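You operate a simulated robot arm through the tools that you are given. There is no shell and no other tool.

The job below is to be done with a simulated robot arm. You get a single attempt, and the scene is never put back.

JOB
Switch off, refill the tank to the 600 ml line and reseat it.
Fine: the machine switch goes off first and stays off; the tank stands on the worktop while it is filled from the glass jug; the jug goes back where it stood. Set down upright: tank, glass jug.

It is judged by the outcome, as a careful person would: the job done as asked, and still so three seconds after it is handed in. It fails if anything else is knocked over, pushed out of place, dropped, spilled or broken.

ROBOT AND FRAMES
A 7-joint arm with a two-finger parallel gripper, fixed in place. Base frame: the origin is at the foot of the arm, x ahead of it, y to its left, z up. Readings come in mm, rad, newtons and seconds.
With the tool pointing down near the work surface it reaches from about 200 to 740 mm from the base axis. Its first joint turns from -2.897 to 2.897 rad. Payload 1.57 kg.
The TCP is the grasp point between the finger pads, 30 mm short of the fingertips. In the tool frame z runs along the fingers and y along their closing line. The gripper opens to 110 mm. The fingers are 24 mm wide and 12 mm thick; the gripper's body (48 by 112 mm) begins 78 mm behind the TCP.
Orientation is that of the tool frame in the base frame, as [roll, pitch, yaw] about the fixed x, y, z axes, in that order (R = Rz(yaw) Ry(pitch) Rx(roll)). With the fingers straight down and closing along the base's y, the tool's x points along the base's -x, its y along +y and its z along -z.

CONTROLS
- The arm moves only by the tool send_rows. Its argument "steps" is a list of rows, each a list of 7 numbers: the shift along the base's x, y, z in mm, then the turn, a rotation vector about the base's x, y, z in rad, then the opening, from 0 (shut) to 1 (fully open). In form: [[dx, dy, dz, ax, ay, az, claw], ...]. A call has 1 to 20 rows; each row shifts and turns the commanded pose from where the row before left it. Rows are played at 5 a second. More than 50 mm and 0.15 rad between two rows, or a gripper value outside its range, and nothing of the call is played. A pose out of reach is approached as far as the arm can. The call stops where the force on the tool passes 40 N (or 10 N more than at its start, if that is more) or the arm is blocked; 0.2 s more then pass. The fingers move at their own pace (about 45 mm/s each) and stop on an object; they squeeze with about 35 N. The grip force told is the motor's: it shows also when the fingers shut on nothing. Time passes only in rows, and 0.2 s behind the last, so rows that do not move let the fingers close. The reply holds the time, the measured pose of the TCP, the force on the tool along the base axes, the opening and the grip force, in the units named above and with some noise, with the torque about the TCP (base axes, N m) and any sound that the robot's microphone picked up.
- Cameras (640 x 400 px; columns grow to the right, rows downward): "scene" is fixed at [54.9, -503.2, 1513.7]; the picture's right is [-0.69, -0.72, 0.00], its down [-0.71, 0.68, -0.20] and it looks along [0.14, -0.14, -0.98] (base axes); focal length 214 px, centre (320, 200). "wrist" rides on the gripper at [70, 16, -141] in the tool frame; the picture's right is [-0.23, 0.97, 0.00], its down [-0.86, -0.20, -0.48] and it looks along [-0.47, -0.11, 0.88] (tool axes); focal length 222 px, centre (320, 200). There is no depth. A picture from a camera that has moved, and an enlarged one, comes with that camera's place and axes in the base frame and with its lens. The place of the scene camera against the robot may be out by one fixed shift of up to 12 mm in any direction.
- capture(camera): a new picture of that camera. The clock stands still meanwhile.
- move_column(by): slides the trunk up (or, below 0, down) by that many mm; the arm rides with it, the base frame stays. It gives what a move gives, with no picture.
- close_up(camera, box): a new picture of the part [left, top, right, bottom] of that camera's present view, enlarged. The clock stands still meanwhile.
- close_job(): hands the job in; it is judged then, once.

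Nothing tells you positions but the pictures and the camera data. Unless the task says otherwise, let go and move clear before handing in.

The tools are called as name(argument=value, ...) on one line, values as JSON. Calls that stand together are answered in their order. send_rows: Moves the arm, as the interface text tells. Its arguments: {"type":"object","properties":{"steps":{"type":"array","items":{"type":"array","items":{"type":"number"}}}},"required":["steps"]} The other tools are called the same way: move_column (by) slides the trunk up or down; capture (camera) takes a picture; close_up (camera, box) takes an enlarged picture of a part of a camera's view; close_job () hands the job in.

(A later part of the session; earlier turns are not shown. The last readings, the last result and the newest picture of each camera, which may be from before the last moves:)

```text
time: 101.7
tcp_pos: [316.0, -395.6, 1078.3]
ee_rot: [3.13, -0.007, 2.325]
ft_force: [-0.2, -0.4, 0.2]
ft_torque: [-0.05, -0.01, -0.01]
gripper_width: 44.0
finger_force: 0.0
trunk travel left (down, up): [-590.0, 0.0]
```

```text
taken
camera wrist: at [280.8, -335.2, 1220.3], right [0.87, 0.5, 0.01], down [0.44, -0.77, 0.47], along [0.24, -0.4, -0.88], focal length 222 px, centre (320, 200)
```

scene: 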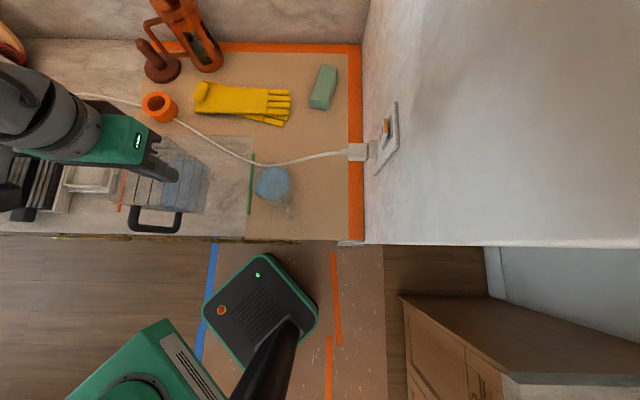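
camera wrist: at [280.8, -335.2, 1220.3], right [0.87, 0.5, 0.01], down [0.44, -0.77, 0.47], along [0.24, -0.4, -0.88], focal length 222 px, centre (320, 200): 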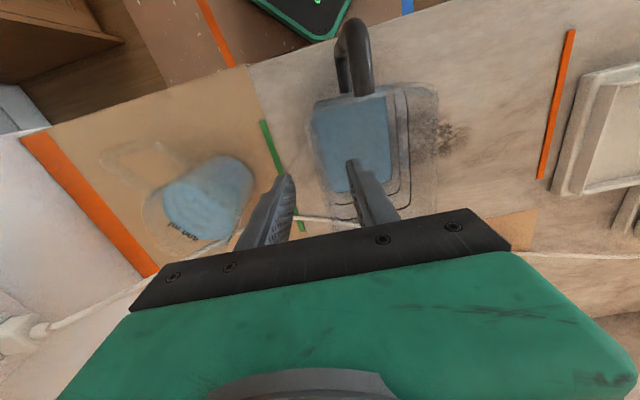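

The tank stands on the worktop. I'll rise clear and take a measuring view of tank and jug together.

send_rows(steps=[[0, 0, 3, 0, 0, 0, 0.4], [0, 0, 8, 0, 0, 0, 0.4], [0, 0, 14, 0, 0, 0, 0.4], [0, 0, 18, 0, 0, 0, 0.5], [0, 0, 20, 0, 0, 0, 0.7], [0, 0, 20, 0, 0, 0, 1], [0, 0, 18, 0, 0, 0, 1], [0, 0, 14, 0, 0, 0, 1], [0, 0, 8, 0, 0, 0, 1], [0, 0, 3, 0, 0, 0, 1], [0, 0, 0, 0, 0, 0, 1]])

capture(camera="wrist")

capture(camera="scene")

```text
time: 104.0
tcp_pos: [318.2, -397.6, 1203.4]
ee_rot: [3.13, -0.006, 2.325]
ft_force: [0.5, 0.6, -0.2]
ft_torque: [0.01, -0.01, 0.01]
gripper_width: 110.2
finger_force: 0.1
trunk travel left (down, up): [-590.0, 0.0]
```

```text
taken
camera wrist: at [281.1, -334.8, 1346.0], right [0.87, 0.5, 0.01], down [0.44, -0.77, 0.47], along [0.24, -0.4, -0.88], focal length 222 px, centre (320, 200)
```

wrist: 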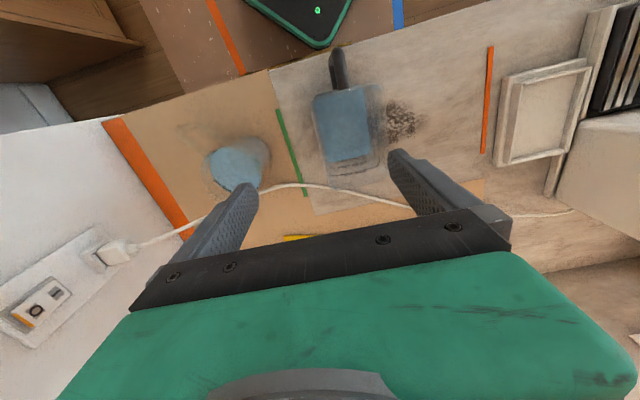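

```text
taken
```

scene: 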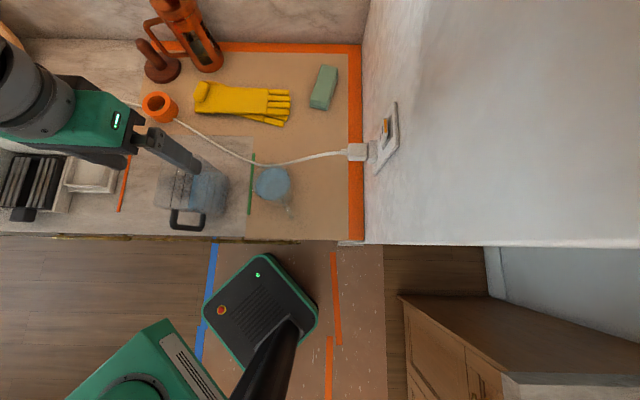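

close_up(camera="wrist", box=[180, 40, 400, 220])

close_up(camera="scene", box=[150, 130, 310, 250])

```text
2.22 times, centred on (290, 130) of wrist
camera zoom: at [281.1, -334.8, 1346.0], right [0.87, 0.5, 0.01], down [0.44, -0.77, 0.47], along [0.24, -0.4, -0.88], focal length 494 px, centre (387, 356)
```

zoom: 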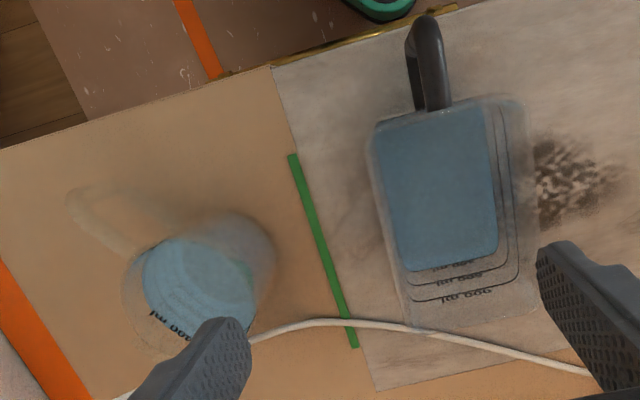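

```text
3.33 times, centred on (230, 190) of scene
camera zoom: at [54.9, -503.2, 1513.7], right [-0.69, -0.72, 0.0], down [-0.71, 0.68, -0.2], along [0.14, -0.14, -0.98], focal length 715 px, centre (620, 233)
```

zoom: 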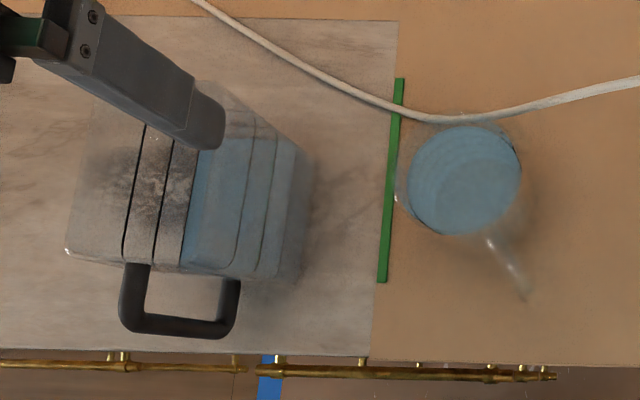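

The tank stands well, its rim at about z≈1092 on the worktop and its centre near (e −19, n 505), between the strips. Before taking the jug I'll rehearse the pouring motion here with an empty gripper, starting by turning the hand beside the tank.

send_rows(steps=[[-1, -1, 0, 0, 0, -0.03, 1], [-2, -2, -1, 0, 0, -0.07, 1], [-4, -4, -3, 0, 0, -0.1, 1], [-5, -5, -5, 0, 0, -0.11, 1], [-5, -5, -7, 0, 0, -0.11, 1], [-5, -5, -8, 0, 0, -0.11, 1], [-5, -5, -8, 0, 0, -0.11, 1], [-5, -5, -8, 0, 0, -0.11, 1], [-5, -5, -8, 0, 0, -0.11, 1], [-5, -5, -8, 0, 0, -0.11, 1], [-5, -5, -8, 0, 0, -0.11, 1], [-5, -5, -8, 0, 0, -0.11, 1], [-5, -4, -8, 0, 0, -0.11, 1], [-4, -4, -6, 0, 0, -0.1, 1], [-2, -2, -4, 0, 0, -0.07, 1], [-1, 0, -2, 0, 0, -0.05, 1], [0, 0, 0, 0, 0, -0.02, 1]])

```text
time: 107.7
tcp_pos: [253.2, -459.3, 1111.0]
ee_rot: [3.131, -0.008, 0.784]
ft_force: [-0.5, 0.5, -0.3]
ft_torque: [-0.02, -0.01, -0.01]
gripper_width: 110.0
finger_force: 0.2
trunk travel left (down, up): [-590.0, 0.0]
```

send_rows(steps=[[0, 0, 0, -0.02, 0.02, 0, 1], [0, 0, -1, -0.045, 0.045, 0, 1], [0, 0, -1, -0.06, 0.06, 0, 1], [0.5, 0.5, -1, -0.065, 0.065, 0, 1], [0.5, 0.5, -1, -0.065, 0.065, 0, 1], [0.5, 0.5, -1, -0.065, 0.065, 0, 1], [0.5, 0.5, -1, -0.06, 0.06, 0, 1], [0.5, 0.5, 0, -0.045, 0.045, 0, 1], [0, 0, 0, -0.02, 0.02, 0, 1], [0, 0, 0, 0, 0, 0, 1]])

```text
time: 109.8
tcp_pos: [255.8, -456.7, 1104.4]
ee_rot: [3.132, 0.625, 0.787]
ft_force: [0.1, 0.1, 0.5]
ft_torque: [-0.02, 0.04, 0.0]
gripper_width: 109.9
finger_force: 0.1
trunk travel left (down, up): [-590.0, 0.0]
```

send_rows(steps=[[1, 1, 0, 0, 0, 0, 1], [3, 3, 0.5, 0, 0, 0, 1], [5, 5, 0.5, 0, 0, 0, 1], [5, 5, 0.5, 0, 0, 0, 1], [4, 4, 0.5, 0, 0, 0, 1], [2, 2, 1, -0.02, 0.02, 0, 1], [1.4, 1.4, 2, -0.04, 0.04, 0, 1], [1.4, 1.4, 3, -0.055, 0.055, 0, 1], [1.4, 1.4, 3, -0.06, 0.06, 0, 1], [1.4, 1.4, 3, -0.06, 0.06, 0, 1], [1.4, 1.4, 3, -0.06, 0.06, 0, 1], [1.4, 1.4, 3, -0.055, 0.055, 0, 1], [1.4, 1.4, 2, -0.05, 0.05, 0, 1], [1, 1, 1, -0.03, 0.03, 0, 1], [0.5, 0.5, 0, -0.015, 0.015, 0, 1], [0, 0, 0, 0, 0, 0, 1]])

capture(camera="wrist")

capture(camera="scene")

```text
time: 113.2
tcp_pos: [260.4, -421.5, 1118.5]
ee_rot: [3.131, 1.189, 0.787]
ft_force: [-0.2, -0.2, -0.3]
ft_torque: [-0.03, 0.05, -0.02]
gripper_width: 109.9
finger_force: 0.0
out of reach, approached as far as the arm can: row 13, 15
trunk travel left (down, up): [-590.0, 0.0]
```

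```text
taken
camera wrist: at [382.6, -320.2, 1108.0], right [0.64, -0.74, 0.21], down [-0.06, 0.23, 0.97], along [-0.77, -0.63, 0.1], focal length 222 px, centre (320, 200)
```

wrist: 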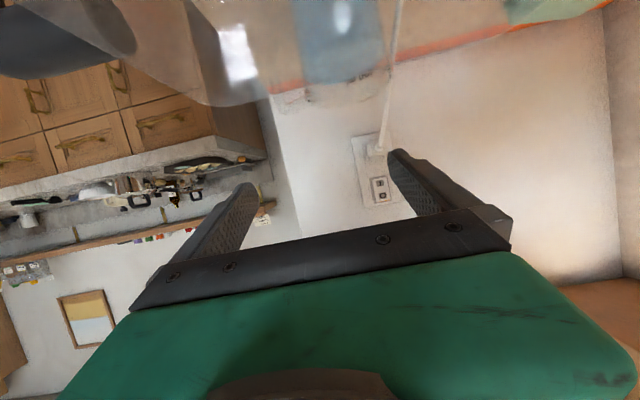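

```text
taken
```

scene: 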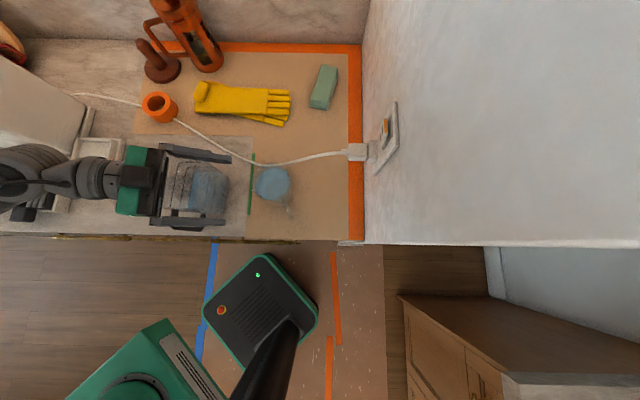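

The rehearsal reached 68° at about (e −114, n 482, z 1118), where the arm hits a limit. A small roll about the tool's own axis may free it, so I'll test that, still empty.

send_rows(steps=[[-1, -1, 0, -0.02, -0.02, -0.011, 1], [-1, -1, 0, -0.033, -0.033, -0.018, 1], [-1, -1, 0, -0.033, -0.033, -0.018, 1], [0, 0, 0, -0.033, -0.033, -0.018, 1], [0, 0, 0, -0.02, -0.02, -0.011, 1], [0, 0, 0, 0, 0, 0, 1]])

send_rows(steps=[[1, 1, 0, 0, 0, 0, 1], [2, 2, 1, 0, 0, 0, 1], [2, 2, 1, 0, 0, 0, 1], [2, 2, 1, 0, 0, 0, 1], [1, 1, 1, 0, 0, 0, 1], [0, 0, 0, 0, 0, 0, 1]])

```text
time: 114.7
tcp_pos: [258.4, -423.5, 1119.4]
ee_rot: [2.645, 1.137, 0.263]
ft_force: [-0.2, 0.0, 0.0]
ft_torque: [0.01, 0.01, -0.03]
gripper_width: 109.8
finger_force: 0.0
trunk travel left (down, up): [-590.0, 0.0]
```

```text
time: 116.0
tcp_pos: [260.9, -421.0, 1122.0]
ee_rot: [2.651, 1.134, 0.266]
ft_force: [-0.4, -0.1, -0.1]
ft_torque: [0.0, -0.01, 0.01]
gripper_width: 109.9
finger_force: 0.0
out of reach, approached as far as the arm can: row 3, 4
trunk travel left (down, up): [-590.0, 0.0]
```

The limit is positional, not the tool's roll. The arm should be more relaxed pouring toward the base's +y, with the jug coming from the tank's back-right corner. I'll straighten up and rehearse that variant.

send_rows(steps=[[-1, -1, 0, 0.02, 0.02, 0.011, 1], [-2, -2, 0, 0.033, 0.033, 0.018, 1], [-2, -2, 0, 0.045, 0.03, 0.024, 1], [-2, -2, 0, 0.06, -0.02, 0.024, 1], [-2, -2, 0, 0.06, -0.06, 0, 1], [-2, -2, 0, 0.07, -0.07, 0, 1], [-2, -2, 0, 0.07, -0.07, 0, 1], [-2, -2, 0, 0.07, -0.07, 0, 1], [-2, -2, 0, 0.07, -0.07, 0, 1], [-2, -2, 0, 0.07, -0.07, 0, 1], [-2, -2, -1, 0.07, -0.07, 0, 1], [-2, -2, -1, 0.07, -0.07, 0, 1], [-1, -1, -1, 0.07, -0.07, 0, 1], [-1, -1, -1, 0.07, -0.07, 0, 1], [0, 0, 0, 0.06, -0.06, 0, 1], [0, 0, 0, 0.03, -0.03, 0, 1], [0, 0, 0, 0, 0, 0, 1]])

```text
time: 119.7
tcp_pos: [237.6, -445.4, 1118.1]
ee_rot: [3.117, 0.017, 0.748]
ft_force: [0.7, -0.6, -0.5]
ft_torque: [0.0, 0.01, 0.0]
gripper_width: 110.0
finger_force: 0.0
trunk travel left (down, up): [-590.0, 0.0]
```

send_rows(steps=[[2, -1, 0, 0.005, 0, 0.005, 1], [6, -4, 0, 0.005, 0, 0.008, 1], [10, -6, 0, 0.005, 0, 0.008, 1], [14, -9, 0, 0.005, 0, 0.008, 1], [16, -10, 0, 0.005, 0, 0.008, 1], [16, -10, 0, 0.005, 0, 0, 1], [16, -10, 0, 0, 0, 0, 1], [14, -9, -1, 0, 0, 0, 1], [10, -6, -1, 0, 0, 0, 1], [6, -4, -1, 0, 0, 0, 1], [2, -1, 0, 0, 0, 0, 1], [0, 0, 0, 0, 0, 0, 1]])

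send_rows(steps=[[0, 0, 0, -0.03, 0, 0, 1], [0, 0, 0, -0.06, 0, 0, 1], [0, 0, 0, -0.09, 0, 0, 1], [0, 0, 0, -0.09, 0, 0, 1], [0, 0, 0, -0.09, 0, 0, 1], [0, 0, 0, -0.09, 0, 0, 1], [0, 0, 0, -0.08, 0, 0, 1], [0, 0, 0, -0.06, 0, 0, 1], [0, 0, 0, -0.04, 0, 0, 1], [0, 0, 0, 0, 0, 0, 1]])

```text
time: 122.2
tcp_pos: [349.7, -513.8, 1116.0]
ee_rot: [3.139, -0.002, 0.786]
ft_force: [0.2, 0.0, -0.3]
ft_torque: [0.02, 0.01, 0.02]
gripper_width: 110.2
finger_force: 0.1
trunk travel left (down, up): [-590.0, 0.0]
```

```text
time: 124.5
tcp_pos: [349.2, -514.0, 1116.3]
ee_rot: [2.663, 0.426, 0.683]
ft_force: [0.5, -0.5, 0.2]
ft_torque: [-0.01, -0.02, -0.01]
gripper_width: 110.0
finger_force: 0.0
trunk travel left (down, up): [-590.0, 0.0]
```

That variant tilts freely. I'll continue the rehearsal to the full pouring angle, moving toward the tank's corner.

send_rows(steps=[[0, 2, 1, -0.02, 0, 0, 1], [0, 5, 2, -0.04, 0, 0, 1], [0, 6, 2, -0.06, 0, 0, 1], [0, 6, 2, -0.07, 0, 0, 1], [0, 6, 2, -0.07, 0, 0, 1], [0, 5, 2, -0.07, 0, 0, 1], [0, 4, 2, -0.07, 0, 0, 1], [0, 3, 2, -0.07, 0, 0, 1], [0, 3, 1, -0.07, 0, 0, 1], [0, 2, 1, -0.05, 0, 0, 1], [0, 1, 0, -0.03, 0, 0, 1], [0, 0, 0, -0.01, 0, 0, 1], [0, 0, 0, 0, 0, 0, 1]])

capture(camera="scene")

capture(camera="wrist")

```text
time: 127.2
tcp_pos: [349.6, -470.7, 1132.4]
ee_rot: [1.998, 0.739, 0.302]
ft_force: [-0.2, 0.7, -1.1]
ft_torque: [0.01, -0.01, -0.01]
gripper_width: 109.9
finger_force: 0.0
trunk travel left (down, up): [-590.0, 0.0]
```

```text
taken
```

scene: 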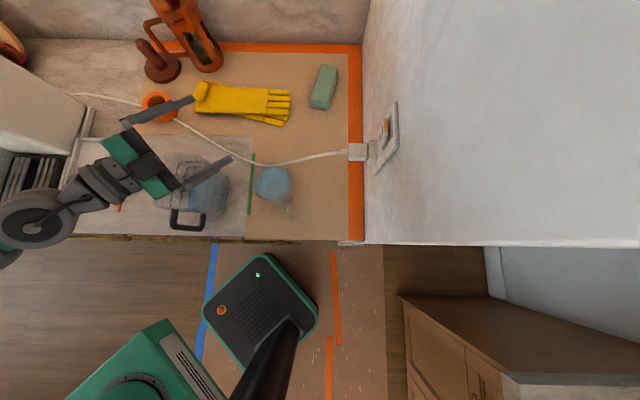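

```text
taken
camera wrist: at [409.8, -324.0, 1139.8], right [0.53, -0.26, 0.81], down [-0.75, 0.31, 0.59], along [-0.4, -0.92, -0.03], focal length 222 px, centre (320, 200)
```

wrist: 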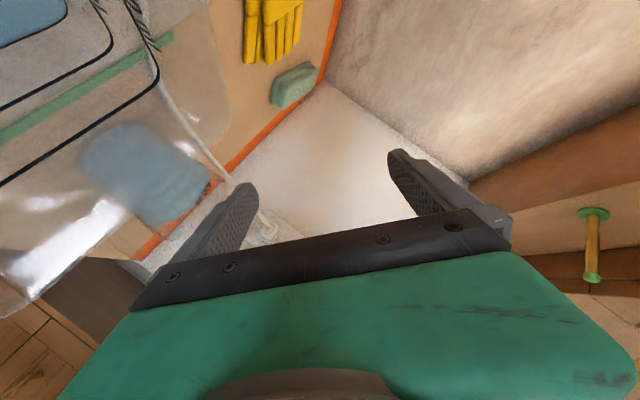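

This variant runs perfectly, with no limits at full tilt and the position held, so I'll pour toward +y with the TCP near (346, −466, 1142). Now I'll straighten up and take a measuring view of the jug.

send_rows(steps=[[0, -2, 0, 0.03, 0, 0, 1], [0, -4, 0, 0.06, 0, 0, 1], [-1, -5, 1, 0.08, 0, 0, 1], [-3, -5, 1, 0.09, 0, 0, 1], [-4, -4, 1, 0.1, 0, 0, 1], [-5, -3, 2, 0.1, 0, 0, 1], [-6, 0, 2, 0.1, 0, 0, 1], [-6, 2, 2, 0.1, 0, 0, 1], [-6, 3, 2, 0.1, 0, 0, 1], [-6, 3, 2, 0.1, 0, 0, 1], [-6, 3, 2, 0.1, 0, 0, 1], [-6, 3, 2, 0.1, 0, 0, 1], [-5, 3, 1, 0.1, 0, 0, 1], [-4, 2, 0, 0.06, 0, 0, 1], [-2, 1, 0, 0.03, 0, 0, 1], [0, 0, 0, 0.01, 0, 0, 1]])

capture(camera="wrist")

```text
time: 130.7
tcp_pos: [288.7, -473.3, 1149.1]
ee_rot: [3.136, -0.005, 0.785]
ft_force: [-1.0, 0.2, 0.0]
ft_torque: [-0.03, 0.0, 0.0]
gripper_width: 109.7
finger_force: 0.0
trunk travel left (down, up): [-590.0, 0.0]
```

```text
taken
camera wrist: at [349.1, -435.6, 1292.1], right [0.53, -0.85, 0.0], down [-0.75, -0.46, 0.47], along [-0.4, -0.25, -0.88], focal length 222 px, centre (320, 200)
```

wrist: 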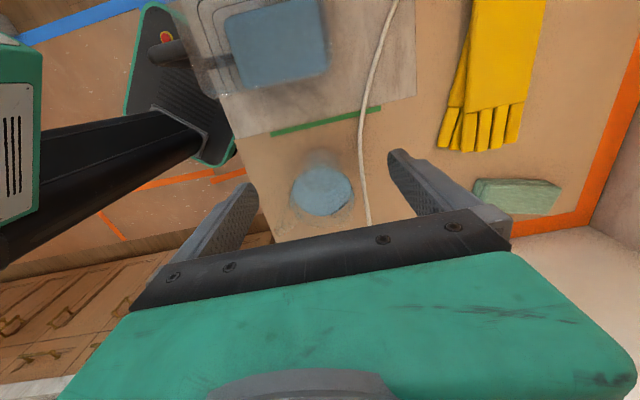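

close_up(camera="wrist", box=[260, 130, 380, 240])

close_up(camera="wrist", box=[170, 0, 390, 110])

```text
3.64 times, centred on (320, 185) of wrist
camera zoom: at [349.1, -435.6, 1292.1], right [0.53, -0.85, 0.0], down [-0.75, -0.46, 0.47], along [-0.4, -0.25, -0.88], focal length 808 px, centre (320, 254)
```

zoom: 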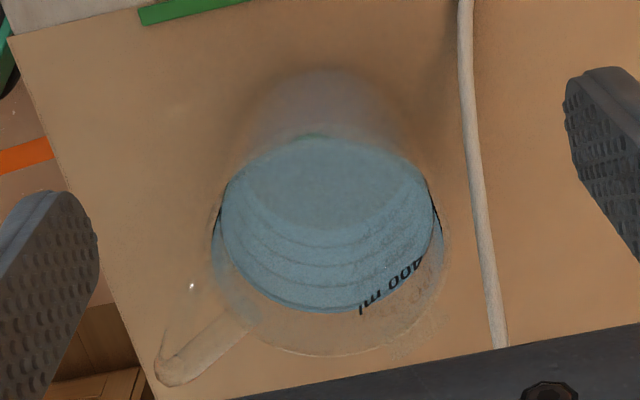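

```text
2.91 times, centred on (280, 55) of wrist
camera zoom: at [349.1, -435.6, 1292.1], right [0.53, -0.85, 0.0], down [-0.75, -0.46, 0.47], along [-0.4, -0.25, -0.88], focal length 646 px, centre (436, 622)
```

zoom: 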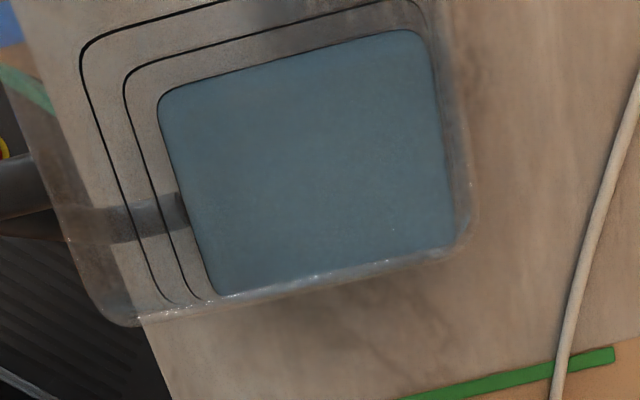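

I now have good fixes: the jug centre is near (230.5, −514.8), about 90 mm wide, handle pointing to azimuth ~165°, with the cord about 25 mm behind it. I'll turn the hand so the fingers avoid the handle and hover just above the rim.

send_rows(steps=[[-1, -1, -2, 0, 0, -0.02, 1], [-4, -3, -6, 0, 0, -0.03, 1], [-7, -5, -9, 0, 0, -0.03, 1], [-9, -6, -11, 0, 0, -0.03, 1], [-10, -7, -12, 0, 0, -0.03, 1], [-10, -7, -12, 0, 0, -0.035, 1], [-8, -6, -12, 0, 0, 0, 1], [-5, -4, -10, 0, 0, 0, 1], [-3, -2, -7, 0, 0, 0, 1], [-1, -0.5, -3, 0, 0, 0, 1], [0, 0, 0, 0, 0, 0, 1]])

capture(camera="wrist")

close_up(camera="scene", box=[215, 135, 325, 235])

```text
time: 133.1
tcp_pos: [231.3, -517.3, 1065.2]
ee_rot: [3.139, -0.005, 0.612]
ft_force: [-0.5, -1.5, -0.1]
ft_torque: [0.03, 0.01, -0.01]
gripper_width: 110.0
finger_force: 0.0
trunk travel left (down, up): [-590.0, 0.0]
```

```text
taken
camera wrist: at [297.2, -488.7, 1207.8], right [0.37, -0.93, 0.0], down [-0.82, -0.33, 0.47], along [-0.44, -0.18, -0.88], focal length 222 px, centre (320, 200)
```

wrist: 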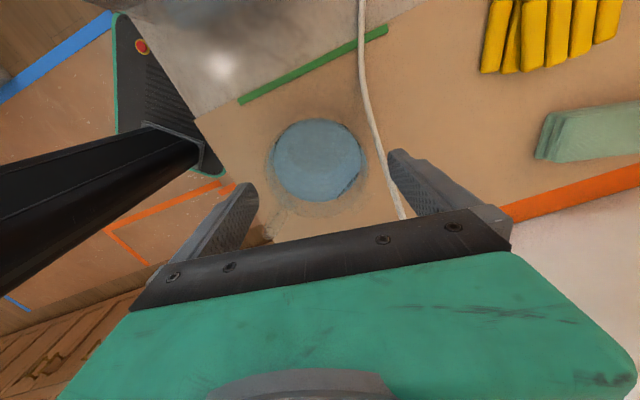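

```text
4.00 times, centred on (270, 185) of scene
camera zoom: at [54.9, -503.2, 1513.7], right [-0.69, -0.72, 0.0], down [-0.71, 0.68, -0.2], along [0.14, -0.14, -0.98], focal length 858 px, centre (520, 260)
```

zoom: 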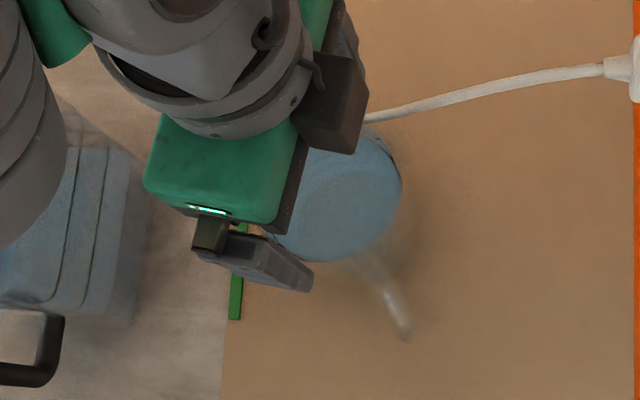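

close_up(camera="wrist", box=[240, 100, 400, 220])

```text
3.33 times, centred on (320, 160) of wrist
camera zoom: at [297.2, -488.7, 1207.8], right [0.37, -0.93, 0.0], down [-0.82, -0.33, 0.47], along [-0.44, -0.18, -0.88], focal length 740 px, centre (320, 333)
```

zoom: 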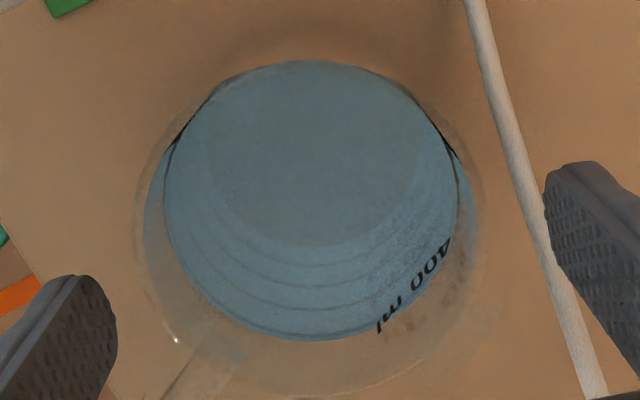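

The jug is centred between the fingers to within 3–4 mm, and the cord stays just outside the outer finger. I'll correct the centring and descend to grip height.

send_rows(steps=[[-0.6, 1.6, 0, 0, 0, 0, 0.96], [-0.7, 1.6, -2, 0, 0, 0, 0.96], [0, 0, -6, 0, 0, 0, 0.96], [0, 0, -10, 0, 0, 0, 0.96], [0, 0, -12, 0, 0, 0, 0.96], [0, 0, -13, 0, 0, 0, 0.96], [0, 0, -13, 0, 0, 0, 0.96], [0, 0, -13, 0, 0, 0, 0.96], [0, 0, -11, 0, 0, 0, 0.96], [0, 0, -9, 0, 0, 0, 0.96], [0, 0, -6, 0, 0, 0, 0.96], [0, 0, -3, 0, 0, 0, 0.96], [0, 0, -1, 0, 0, 0, 0.96], [0, 0, 0, 0, 0, 0, 0.96]])

capture(camera="wrist")

close_up(camera="scene", box=[215, 135, 325, 235])

```text
time: 136.1
tcp_pos: [229.4, -512.3, 967.1]
ee_rot: [3.139, -0.003, 0.612]
ft_force: [0.0, 0.9, 0.0]
ft_torque: [-0.03, 0.03, -0.01]
gripper_width: 105.6
finger_force: 0.0
trunk travel left (down, up): [-590.0, 0.0]
```

```text
taken
camera wrist: at [295.7, -485.9, 1109.2], right [0.37, -0.93, 0.0], down [-0.82, -0.33, 0.47], along [-0.44, -0.18, -0.88], focal length 222 px, centre (320, 200)
```

wrist: 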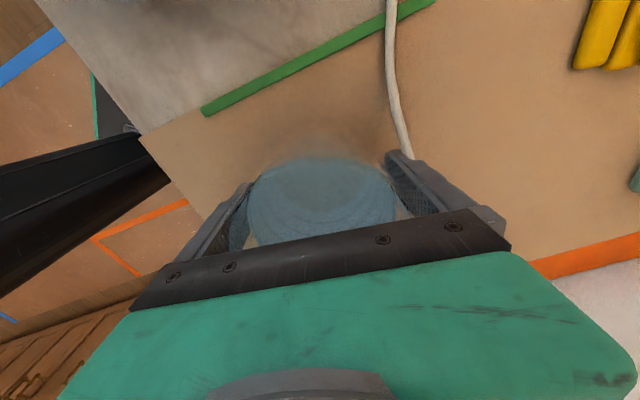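

```text
4.00 times, centred on (270, 185) of scene
camera zoom: at [54.9, -503.2, 1513.7], right [-0.69, -0.72, 0.0], down [-0.71, 0.68, -0.2], along [0.14, -0.14, -0.98], focal length 858 px, centre (520, 260)
```

zoom: 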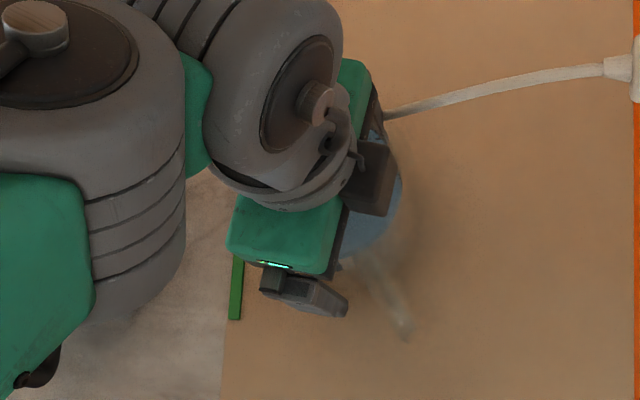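

The fingers straddle the jug without contact. I'll close on it.

send_rows(steps=[[0, 0, 0, 0, 0, 0, 0.9], [0, 0, 0, 0, 0, 0, 0.85], [0, 0, 0, 0, 0, 0, 0.8], [0, 0, 0, 0, 0, 0, 0.7], [0, 0, 0, 0, 0, 0, 0.5], [0, 0, 0, 0, 0, 0, 0.3], [0, 0, 0, 0, 0, 0, 0.3]])

```text
time: 137.7
tcp_pos: [230.7, -513.7, 967.4]
ee_rot: [3.135, -0.004, 0.612]
ft_force: [2.0, 0.1, -0.3]
ft_torque: [0.13, 0.06, -0.12]
gripper_width: 87.7
finger_force: 34.9
trunk travel left (down, up): [-590.0, 0.0]
```

The jug is held at 87.7 mm width, well centred. I'll lift slowly.

send_rows(steps=[[0, 0, 1, 0, 0, 0, 0.3], [0, 0, 2, 0, 0, 0, 0.3], [0, 0, 3, 0, 0, 0, 0.3], [0, 0, 4, 0, 0, 0, 0.3], [0, 0, 5, 0, 0, 0, 0.3], [0, 0, 5, 0, 0, 0, 0.3], [0, 0, 3, 0, 0, 0, 0.3], [0, 0, 1, 0, 0, 0, 0.3], [0, 0, 0, 0, 0, 0, 0.3]])

capture(camera="wrist")

```text
time: 139.7
tcp_pos: [230.3, -512.1, 990.7]
ee_rot: [3.137, -0.004, 0.61]
ft_force: [-0.2, 0.1, -7.2]
ft_torque: [-0.04, -0.09, -0.01]
gripper_width: 87.9
finger_force: 35.3
trunk travel left (down, up): [-590.0, 0.0]
```

```text
taken
camera wrist: at [296.0, -485.7, 1132.9], right [0.37, -0.93, 0.0], down [-0.82, -0.33, 0.47], along [-0.44, -0.18, -0.88], focal length 222 px, centre (320, 200)
```

wrist: 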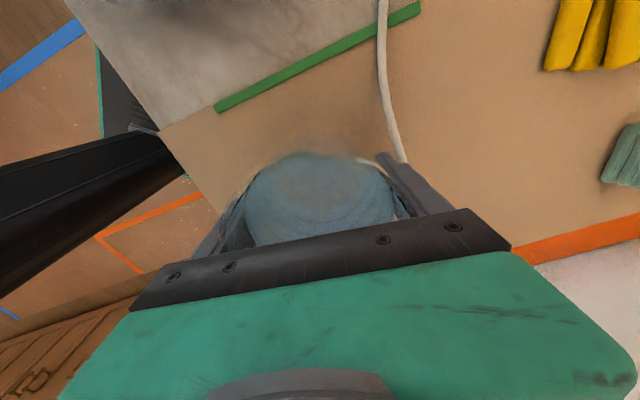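

The jug lifts cleanly, about 7.2 N. I'll raise it and bring it to the start of the pouring path beside the tank's back-right corner.

send_rows(steps=[[0, 0, 3, 0, 0, 0, 0.3], [0, 0, 7, 0, 0, 0, 0.3], [0, 0, 11, 0, 0, 0, 0.3], [1, 0, 13, 0, 0, 0, 0.3], [3, 0, 14, 0, 0, 0, 0.3], [6, 0, 14, 0, 0, 0, 0.3], [8, 0, 14, 0, 0, 0, 0.3], [10, 0, 14, 0, 0, 0, 0.3], [11, 0, 13, 0, 0, 0, 0.3], [11, 0, 12, 0, 0, 0, 0.3], [11, 0, 11, 0, 0, 0, 0.3], [11, 0, 9, 0, 0, 0, 0.3], [10, 0, 7, 0, 0, 0, 0.3], [9, 0, 5, 0, 0, 0, 0.3], [6, -1, 3, 0, 0, 0, 0.3], [4, 0, 1, 0, 0, 0, 0.3], [1, 0, 0, 0, 0, 0, 0.3], [0, 0, 0, 0, 0, 0, 0.3]])

capture(camera="scene")

capture(camera="wrist")

```text
time: 143.4
tcp_pos: [331.8, -514.0, 1140.8]
ee_rot: [3.14, -0.003, 0.611]
ft_force: [0.4, 1.0, -7.1]
ft_torque: [-0.02, -0.06, -0.01]
gripper_width: 87.6
finger_force: 34.6
trunk travel left (down, up): [-590.0, 0.0]
```

```text
taken
```

scene: 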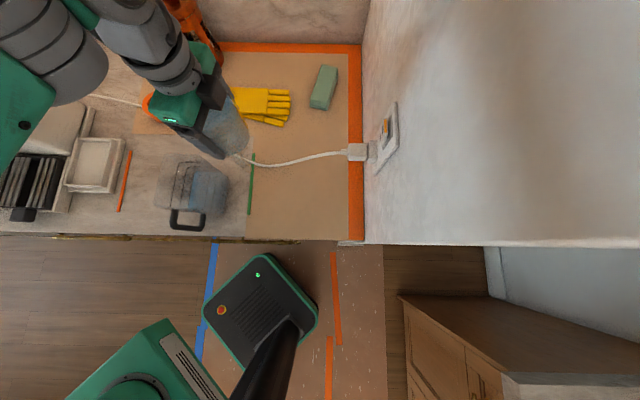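

```text
taken
camera wrist: at [398.0, -486.2, 1283.9], right [0.37, -0.93, 0.0], down [-0.82, -0.33, 0.47], along [-0.44, -0.18, -0.88], focal length 222 px, centre (320, 200)
```

wrist: 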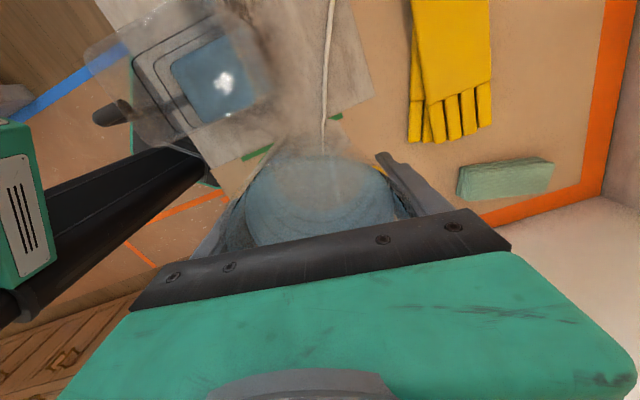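

I'll raise the jug a little so that it clears the tank rim at any tilt, then start tipping, still away from the tank and well below spilling angle.

send_rows(steps=[[0, 0, 2, 0, 0, 0, 0.3], [0, 0, 5, 0, 0, 0, 0.3], [0, 0, 7, 0, 0, 0, 0.3], [0, 0, 7, -0.02, 0.0035, 0, 0.3], [0, 0, 4, -0.035, 0.006, 0, 0.3], [0, 0, 2, -0.045, 0.008, 0, 0.3], [0, 0, 0, -0.05, 0.009, 0, 0.3], [0, 0, 0, -0.05, 0.009, 0, 0.3], [0, 0, 0, -0.05, 0.009, 0, 0.3], [0, 0, 0, -0.05, 0.009, 0, 0.3], [0, 0, 0, -0.04, 0.007, 0, 0.3], [0, 0, 0, -0.025, 0.0045, 0, 0.3], [0, 0, 0, 0, 0, 0, 0.3]])

capture(camera="wrist")

```text
time: 146.2
tcp_pos: [331.0, -513.8, 1168.0]
ee_rot: [2.871, 0.257, 0.576]
ft_force: [-0.1, 0.3, -6.9]
ft_torque: [-0.05, -0.1, 0.01]
gripper_width: 87.6
finger_force: 35.0
trunk travel left (down, up): [-590.0, 0.0]
```

```text
taken
camera wrist: at [406.3, -438.6, 1287.1], right [0.38, -0.87, 0.31], down [-0.78, -0.13, 0.61], along [-0.49, -0.48, -0.73], focal length 222 px, centre (320, 200)
```

wrist: 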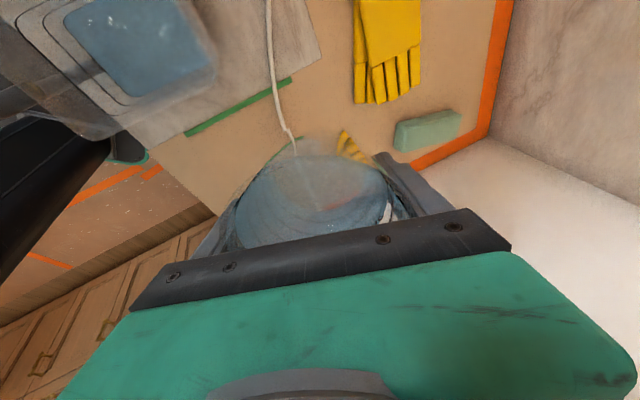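

Tipped about 21° with no limits reached. I'll move the lip over the tank's opening, still below the spilling angle.

send_rows(steps=[[0.3, 1.5, 0, 0, 0, 0, 0.3], [0.8, 4, 0, 0, 0, 0, 0.3], [1.2, 6, 0, 0, 0, 0, 0.3], [1.4, 7, 0, 0, 0, 0, 0.3], [1.4, 7, 0, 0, 0, 0, 0.3], [1.3, 6.5, 0, 0, 0, 0, 0.3], [1.2, 5.5, 0, 0, 0, 0, 0.3], [0.8, 3.5, 0, 0, 0, 0, 0.3], [0.3, 1.3, 0, 0, 0, 0, 0.3], [0, 0, 0, 0, 0, 0, 0.3]])

capture(camera="wrist")

capture(camera="scene")

```text
time: 148.4
tcp_pos: [341.5, -472.3, 1168.2]
ee_rot: [2.87, 0.257, 0.575]
ft_force: [-0.2, 0.3, -6.6]
ft_torque: [-0.04, -0.1, 0.01]
gripper_width: 87.7
finger_force: 35.4
trunk travel left (down, up): [-590.0, 0.0]
```

```text
taken
camera wrist: at [415.5, -396.8, 1287.4], right [0.38, -0.87, 0.31], down [-0.78, -0.13, 0.61], along [-0.49, -0.48, -0.73], focal length 222 px, centre (320, 200)
```

wrist: 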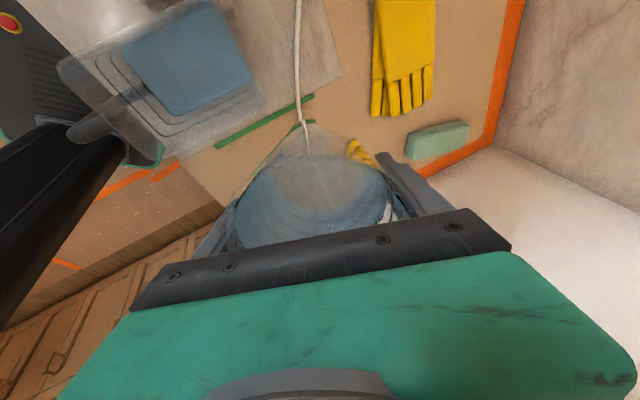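

```text
taken
```

scene: 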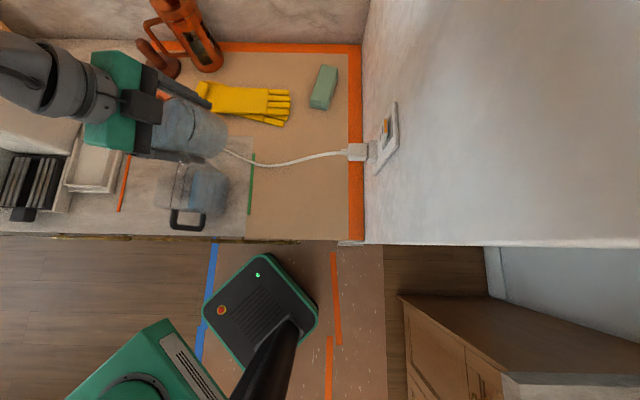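

close_up(camera="wrist", box=[40, 0, 300, 200])

close_up(camera="scene", box=[130, 80, 270, 240])

```text
2.00 times, centred on (170, 100) of wrist
camera zoom: at [415.5, -396.8, 1287.4], right [0.38, -0.87, 0.31], down [-0.78, -0.13, 0.61], along [-0.49, -0.48, -0.73], focal length 444 px, centre (620, 400)
```

zoom: 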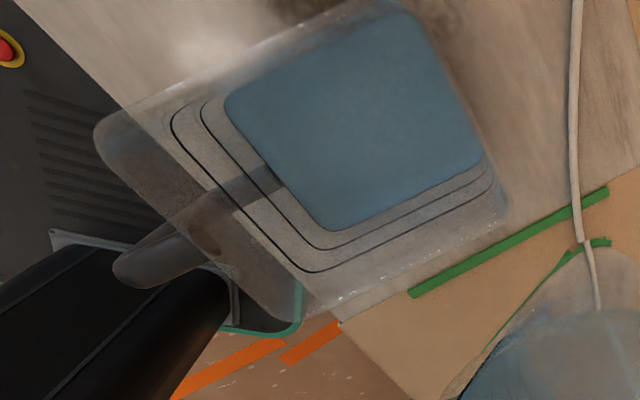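

```text
2.50 times, centred on (200, 160) of scene
camera zoom: at [54.9, -503.2, 1513.7], right [-0.69, -0.72, 0.0], down [-0.71, 0.68, -0.2], along [0.14, -0.14, -0.98], focal length 536 px, centre (620, 300)
```

zoom: 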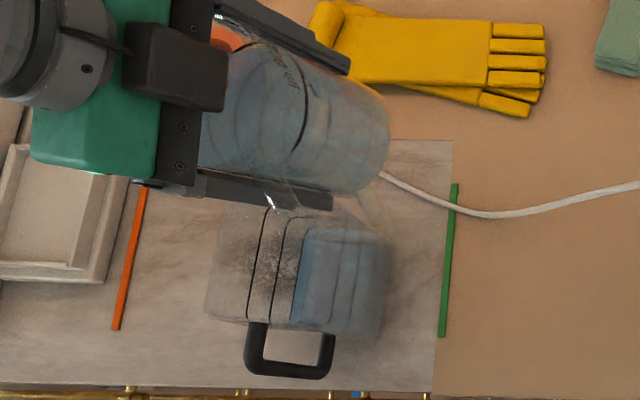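

The tank rim works out nearer z≈1066, so there is ample clearance. The lip is above the opening, about 12 mm inside the near wall. I'll lower a bit and tip further in small steps.

send_rows(steps=[[0, 0, -2, 0, 0, 0, 0.3], [0, 0, -5, 0, 0, 0, 0.3], [0, 0, -6, 0, 0, 0, 0.3], [0, 0, -6, 0, 0, 0, 0.3], [0, 0, -5, -0.015, 0.003, 0, 0.3], [0, 0, -2, -0.025, 0.0044, 0, 0.3], [0, 0, 0, -0.03, 0.0053, 0, 0.3], [0, 0, 0, -0.03, 0.0053, 0, 0.3], [0, 0, 0, -0.03, 0.0053, 0, 0.3], [0, 0, 0, -0.02, 0.0035, 0, 0.3], [0, 0, 0, 0, 0, 0, 0.3], [0, 0, 0, 0, 0, 0, 0.3]])

close_up(camera="wrist", box=[40, 0, 400, 240])

close_up(camera="scene", box=[130, 80, 270, 240])

```text
time: 151.1
tcp_pos: [342.0, -471.6, 1142.9]
ee_rot: [2.751, 0.358, 0.541]
ft_force: [0.1, 0.0, -6.7]
ft_torque: [-0.04, -0.12, 0.0]
gripper_width: 87.7
finger_force: 35.1
trunk travel left (down, up): [-590.0, 0.0]
```

```text
1.67 times, centred on (220, 120) of wrist
camera zoom: at [418.6, -379.7, 1247.4], right [0.39, -0.82, 0.43], down [-0.76, -0.03, 0.64], along [-0.51, -0.58, -0.64], focal length 370 px, centre (487, 333)
```

zoom: 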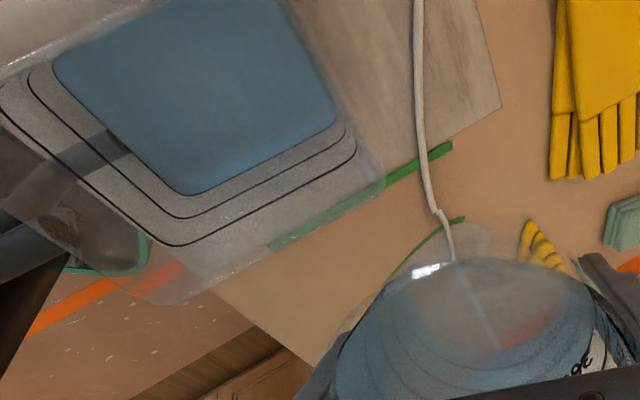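

```text
2.50 times, centred on (200, 160) of scene
camera zoom: at [54.9, -503.2, 1513.7], right [-0.69, -0.72, 0.0], down [-0.71, 0.68, -0.2], along [0.14, -0.14, -0.98], focal length 536 px, centre (620, 300)
```

zoom: 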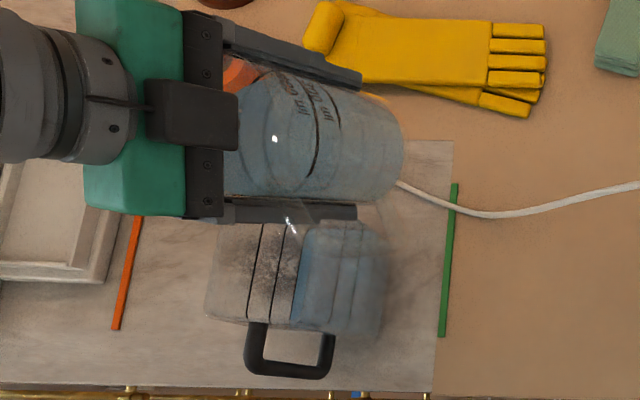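

At 30° nothing flows yet. I'll continue tipping in small steps and keep checking both vessels.

send_rows(steps=[[0, 0, 0, -0.015, 0.0026, 0, 0.3], [0, 0, 0, -0.02, 0.0035, 0, 0.3], [0, 0, 0, -0.02, 0.0035, 0, 0.3], [0, 0, 0, -0.02, 0.0035, 0, 0.3], [0, 0, 0, -0.015, 0.0026, 0, 0.3], [0, 0, 0, 0, 0, 0, 0.3], [0, 0, 0, 0, 0, 0, 0.3]])

close_up(camera="wrist", box=[40, 0, 400, 240])

close_up(camera="scene", box=[130, 80, 270, 240])

```text
time: 152.7
tcp_pos: [340.9, -472.1, 1143.0]
ee_rot: [2.676, 0.417, 0.513]
ft_force: [-0.8, -0.2, -7.0]
ft_torque: [0.0, -0.1, 0.03]
gripper_width: 87.6
finger_force: 35.0
trunk travel left (down, up): [-590.0, 0.0]
```

```text
1.67 times, centred on (220, 120) of wrist
camera zoom: at [420.0, -370.5, 1237.6], right [0.4, -0.77, 0.49], down [-0.75, 0.03, 0.66], along [-0.52, -0.63, -0.57], focal length 370 px, centre (487, 333)
```

zoom: 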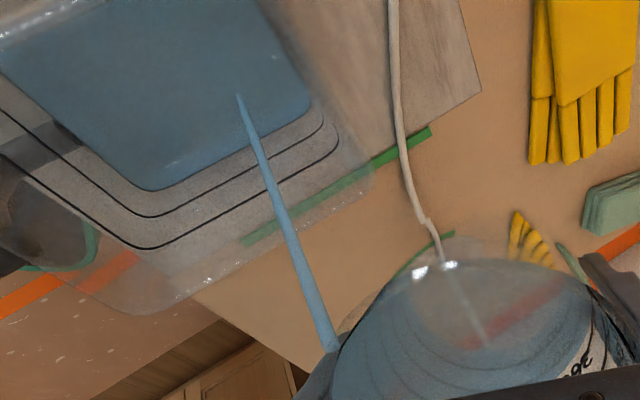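

```text
2.50 times, centred on (200, 160) of scene
camera zoom: at [54.9, -503.2, 1513.7], right [-0.69, -0.72, 0.0], down [-0.71, 0.68, -0.2], along [0.14, -0.14, -0.98], focal length 536 px, centre (620, 300)
```

zoom: 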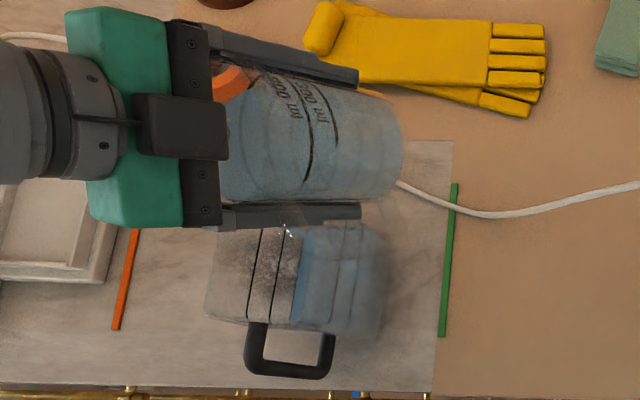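

The stream has started and lands squarely inside the tank. I'll continue tipping slowly while watching the levels.

send_rows(steps=[[0, 0, 0, -0.01, 0.0018, 0, 0.3], [0, 0, 0, -0.015, 0.0026, 0, 0.3], [0, 0, 0, -0.015, 0.0026, 0, 0.3], [0, 0, 0, -0.015, 0.0026, 0, 0.3], [0, 0, 0, -0.015, 0.0026, 0, 0.3], [0, 0, 0, -0.01, 0.0018, 0, 0.3], [0, 0, 0, 0, 0, 0, 0.3], [0, 0, 0, 0, 0, 0, 0.3], [0, 0, 0, 0, 0, 0, 0.3], [0, 0, 0, 0, 0, 0, 0.3]])

close_up(camera="wrist", box=[40, 0, 400, 240])

close_up(camera="scene", box=[130, 80, 270, 240])

```text
time: 154.8
tcp_pos: [342.2, -472.2, 1142.9]
ee_rot: [2.607, 0.467, 0.481]
ft_force: [0.6, 0.3, -7.5]
ft_torque: [-0.02, -0.12, 0.04]
gripper_width: 87.9
finger_force: 34.9
trunk travel left (down, up): [-590.0, 0.0]
```

```text
1.67 times, centred on (220, 120) of wrist
camera zoom: at [421.2, -363.6, 1228.2], right [0.41, -0.73, 0.55], down [-0.75, 0.08, 0.66], along [-0.53, -0.68, -0.51], focal length 370 px, centre (487, 333)
```

zoom: 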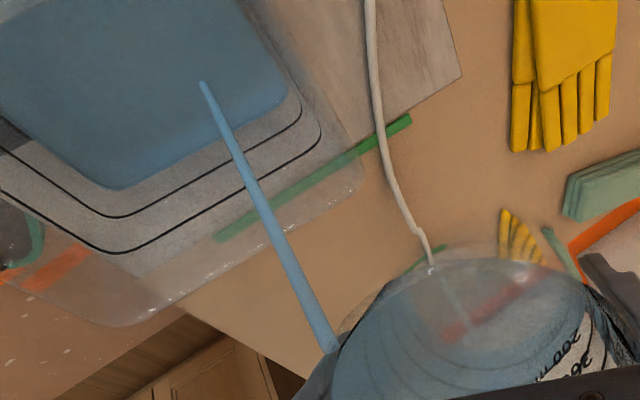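

```text
2.50 times, centred on (200, 160) of scene
camera zoom: at [54.9, -503.2, 1513.7], right [-0.69, -0.72, 0.0], down [-0.71, 0.68, -0.2], along [0.14, -0.14, -0.98], focal length 536 px, centre (620, 300)
```

zoom: 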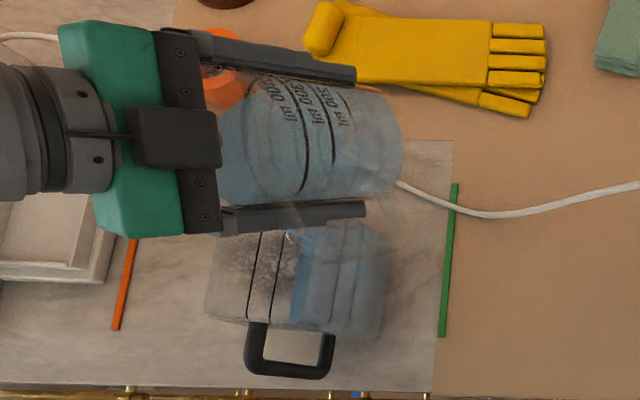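

send_rows(steps=[[0, 0, 0, -0.01, 0.0018, 0, 0.3], [0, 0, 0, -0.02, 0.0035, 0, 0.3], [0, 0, 0, -0.02, 0.0035, 0, 0.3], [0, 0, 0, -0.02, 0.0035, 0, 0.3], [0, 0, 0, -0.02, 0.0035, 0, 0.3], [0, 0, 0, -0.01, 0.0018, 0, 0.3], [0, 0, 0, 0, 0, 0, 0.3], [0, 0, 0, 0, 0, 0, 0.3], [0, 0, 0, 0, 0, 0, 0.3], [0, 0, 0, 0, 0, 0, 0.3], [0, 0, 0, 0, 0, 0, 0.3], [0, 0, 0, 0, 0, 0, 0.3]])

close_up(camera="wrist", box=[0, 0, 360, 240])

close_up(camera="scene", box=[150, 110, 250, 230])

```text
time: 157.4
tcp_pos: [340.7, -471.7, 1142.0]
ee_rot: [2.514, 0.527, 0.439]
ft_force: [1.1, 0.6, -6.3]
ft_torque: [-0.01, -0.1, 0.02]
gripper_width: 87.5
finger_force: 34.7
trunk travel left (down, up): [-590.0, 0.0]
```

```text
1.67 times, centred on (180, 120) of wrist
camera zoom: at [422.9, -355.3, 1215.2], right [0.42, -0.67, 0.61], down [-0.73, 0.15, 0.66], along [-0.54, -0.72, -0.43], focal length 370 px, centre (553, 333)
```

zoom: 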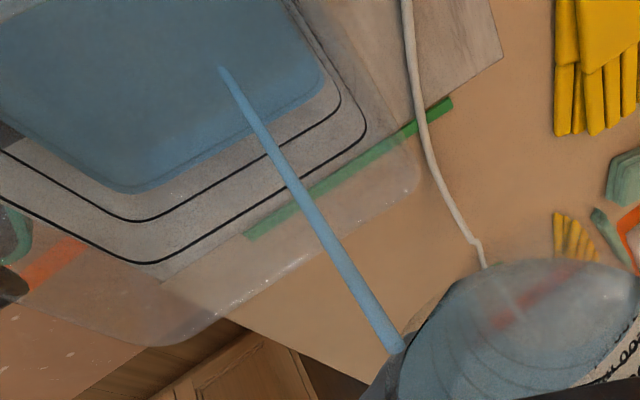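

```text
3.33 times, centred on (200, 170) of scene
camera zoom: at [54.9, -503.2, 1513.7], right [-0.69, -0.72, 0.0], down [-0.71, 0.68, -0.2], along [0.14, -0.14, -0.98], focal length 715 px, centre (720, 300)
```

zoom: 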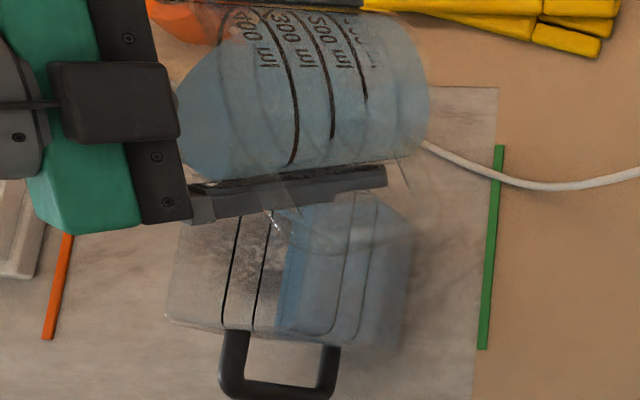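

send_rows(steps=[[0, 0, 0, -0.01, 0.0018, 0, 0.3], [0, 0, 0, -0.018, 0.0032, 0, 0.3], [0, 0, 0, -0.018, 0.0032, 0, 0.3], [0, 0, 0, -0.018, 0.0032, 0, 0.3], [0, 0, 0, -0.018, 0.0032, 0, 0.3], [0, 0, 0, -0.018, 0.0032, 0, 0.3], [0, 0, 0, -0.018, 0.0032, 0, 0.3], [0, 0, 0, -0.018, 0.0032, 0, 0.3], [0, 0, 0, -0.018, 0.0032, 0, 0.3], [0, 0, 0, -0.01, 0.0018, 0, 0.3], [0, 0, 0, 0, 0, 0, 0.3], [0, 0, 0, 0, 0, 0, 0.3], [0, 0, 0, 0, 0, 0, 0.3], [0, 0, 0, 0, 0, 0, 0.3], [0, 0, 0, 0, 0, 0, 0.3]])

close_up(camera="wrist", box=[0, 0, 360, 240])

close_up(camera="scene", box=[150, 110, 250, 230])

```text
time: 160.7
tcp_pos: [341.5, -470.4, 1142.1]
ee_rot: [2.346, 0.616, 0.346]
ft_force: [-0.1, -0.2, -5.9]
ft_torque: [-0.04, -0.07, 0.02]
gripper_width: 87.7
finger_force: 35.2
trunk travel left (down, up): [-590.0, 0.0]
```

```text
1.67 times, centred on (180, 120) of wrist
camera zoom: at [424.2, -345.7, 1193.3], right [0.44, -0.57, 0.7], down [-0.72, 0.25, 0.65], along [-0.55, -0.78, -0.29], focal length 370 px, centre (553, 333)
```

zoom: 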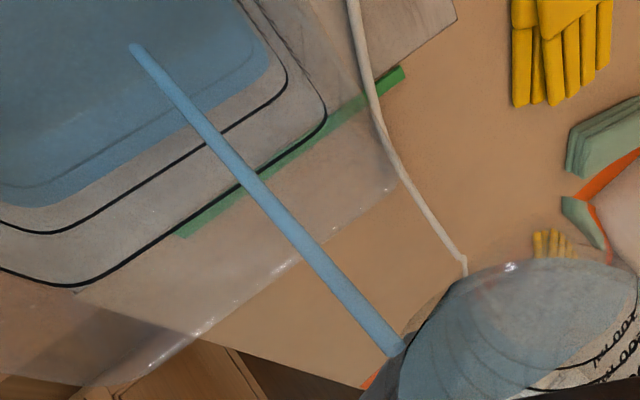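

```text
3.33 times, centred on (200, 170) of scene
camera zoom: at [54.9, -503.2, 1513.7], right [-0.69, -0.72, 0.0], down [-0.71, 0.68, -0.2], along [0.14, -0.14, -0.98], focal length 715 px, centre (720, 300)
```

zoom: 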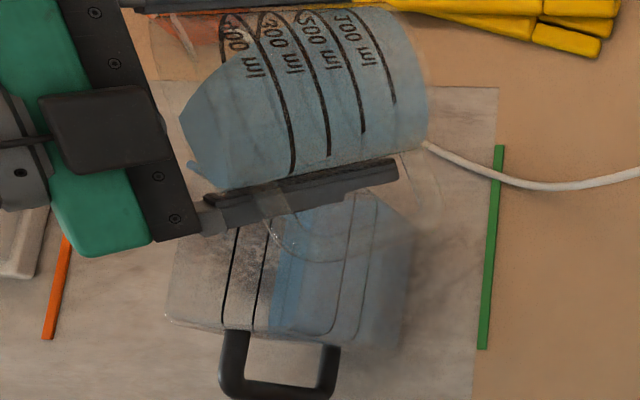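

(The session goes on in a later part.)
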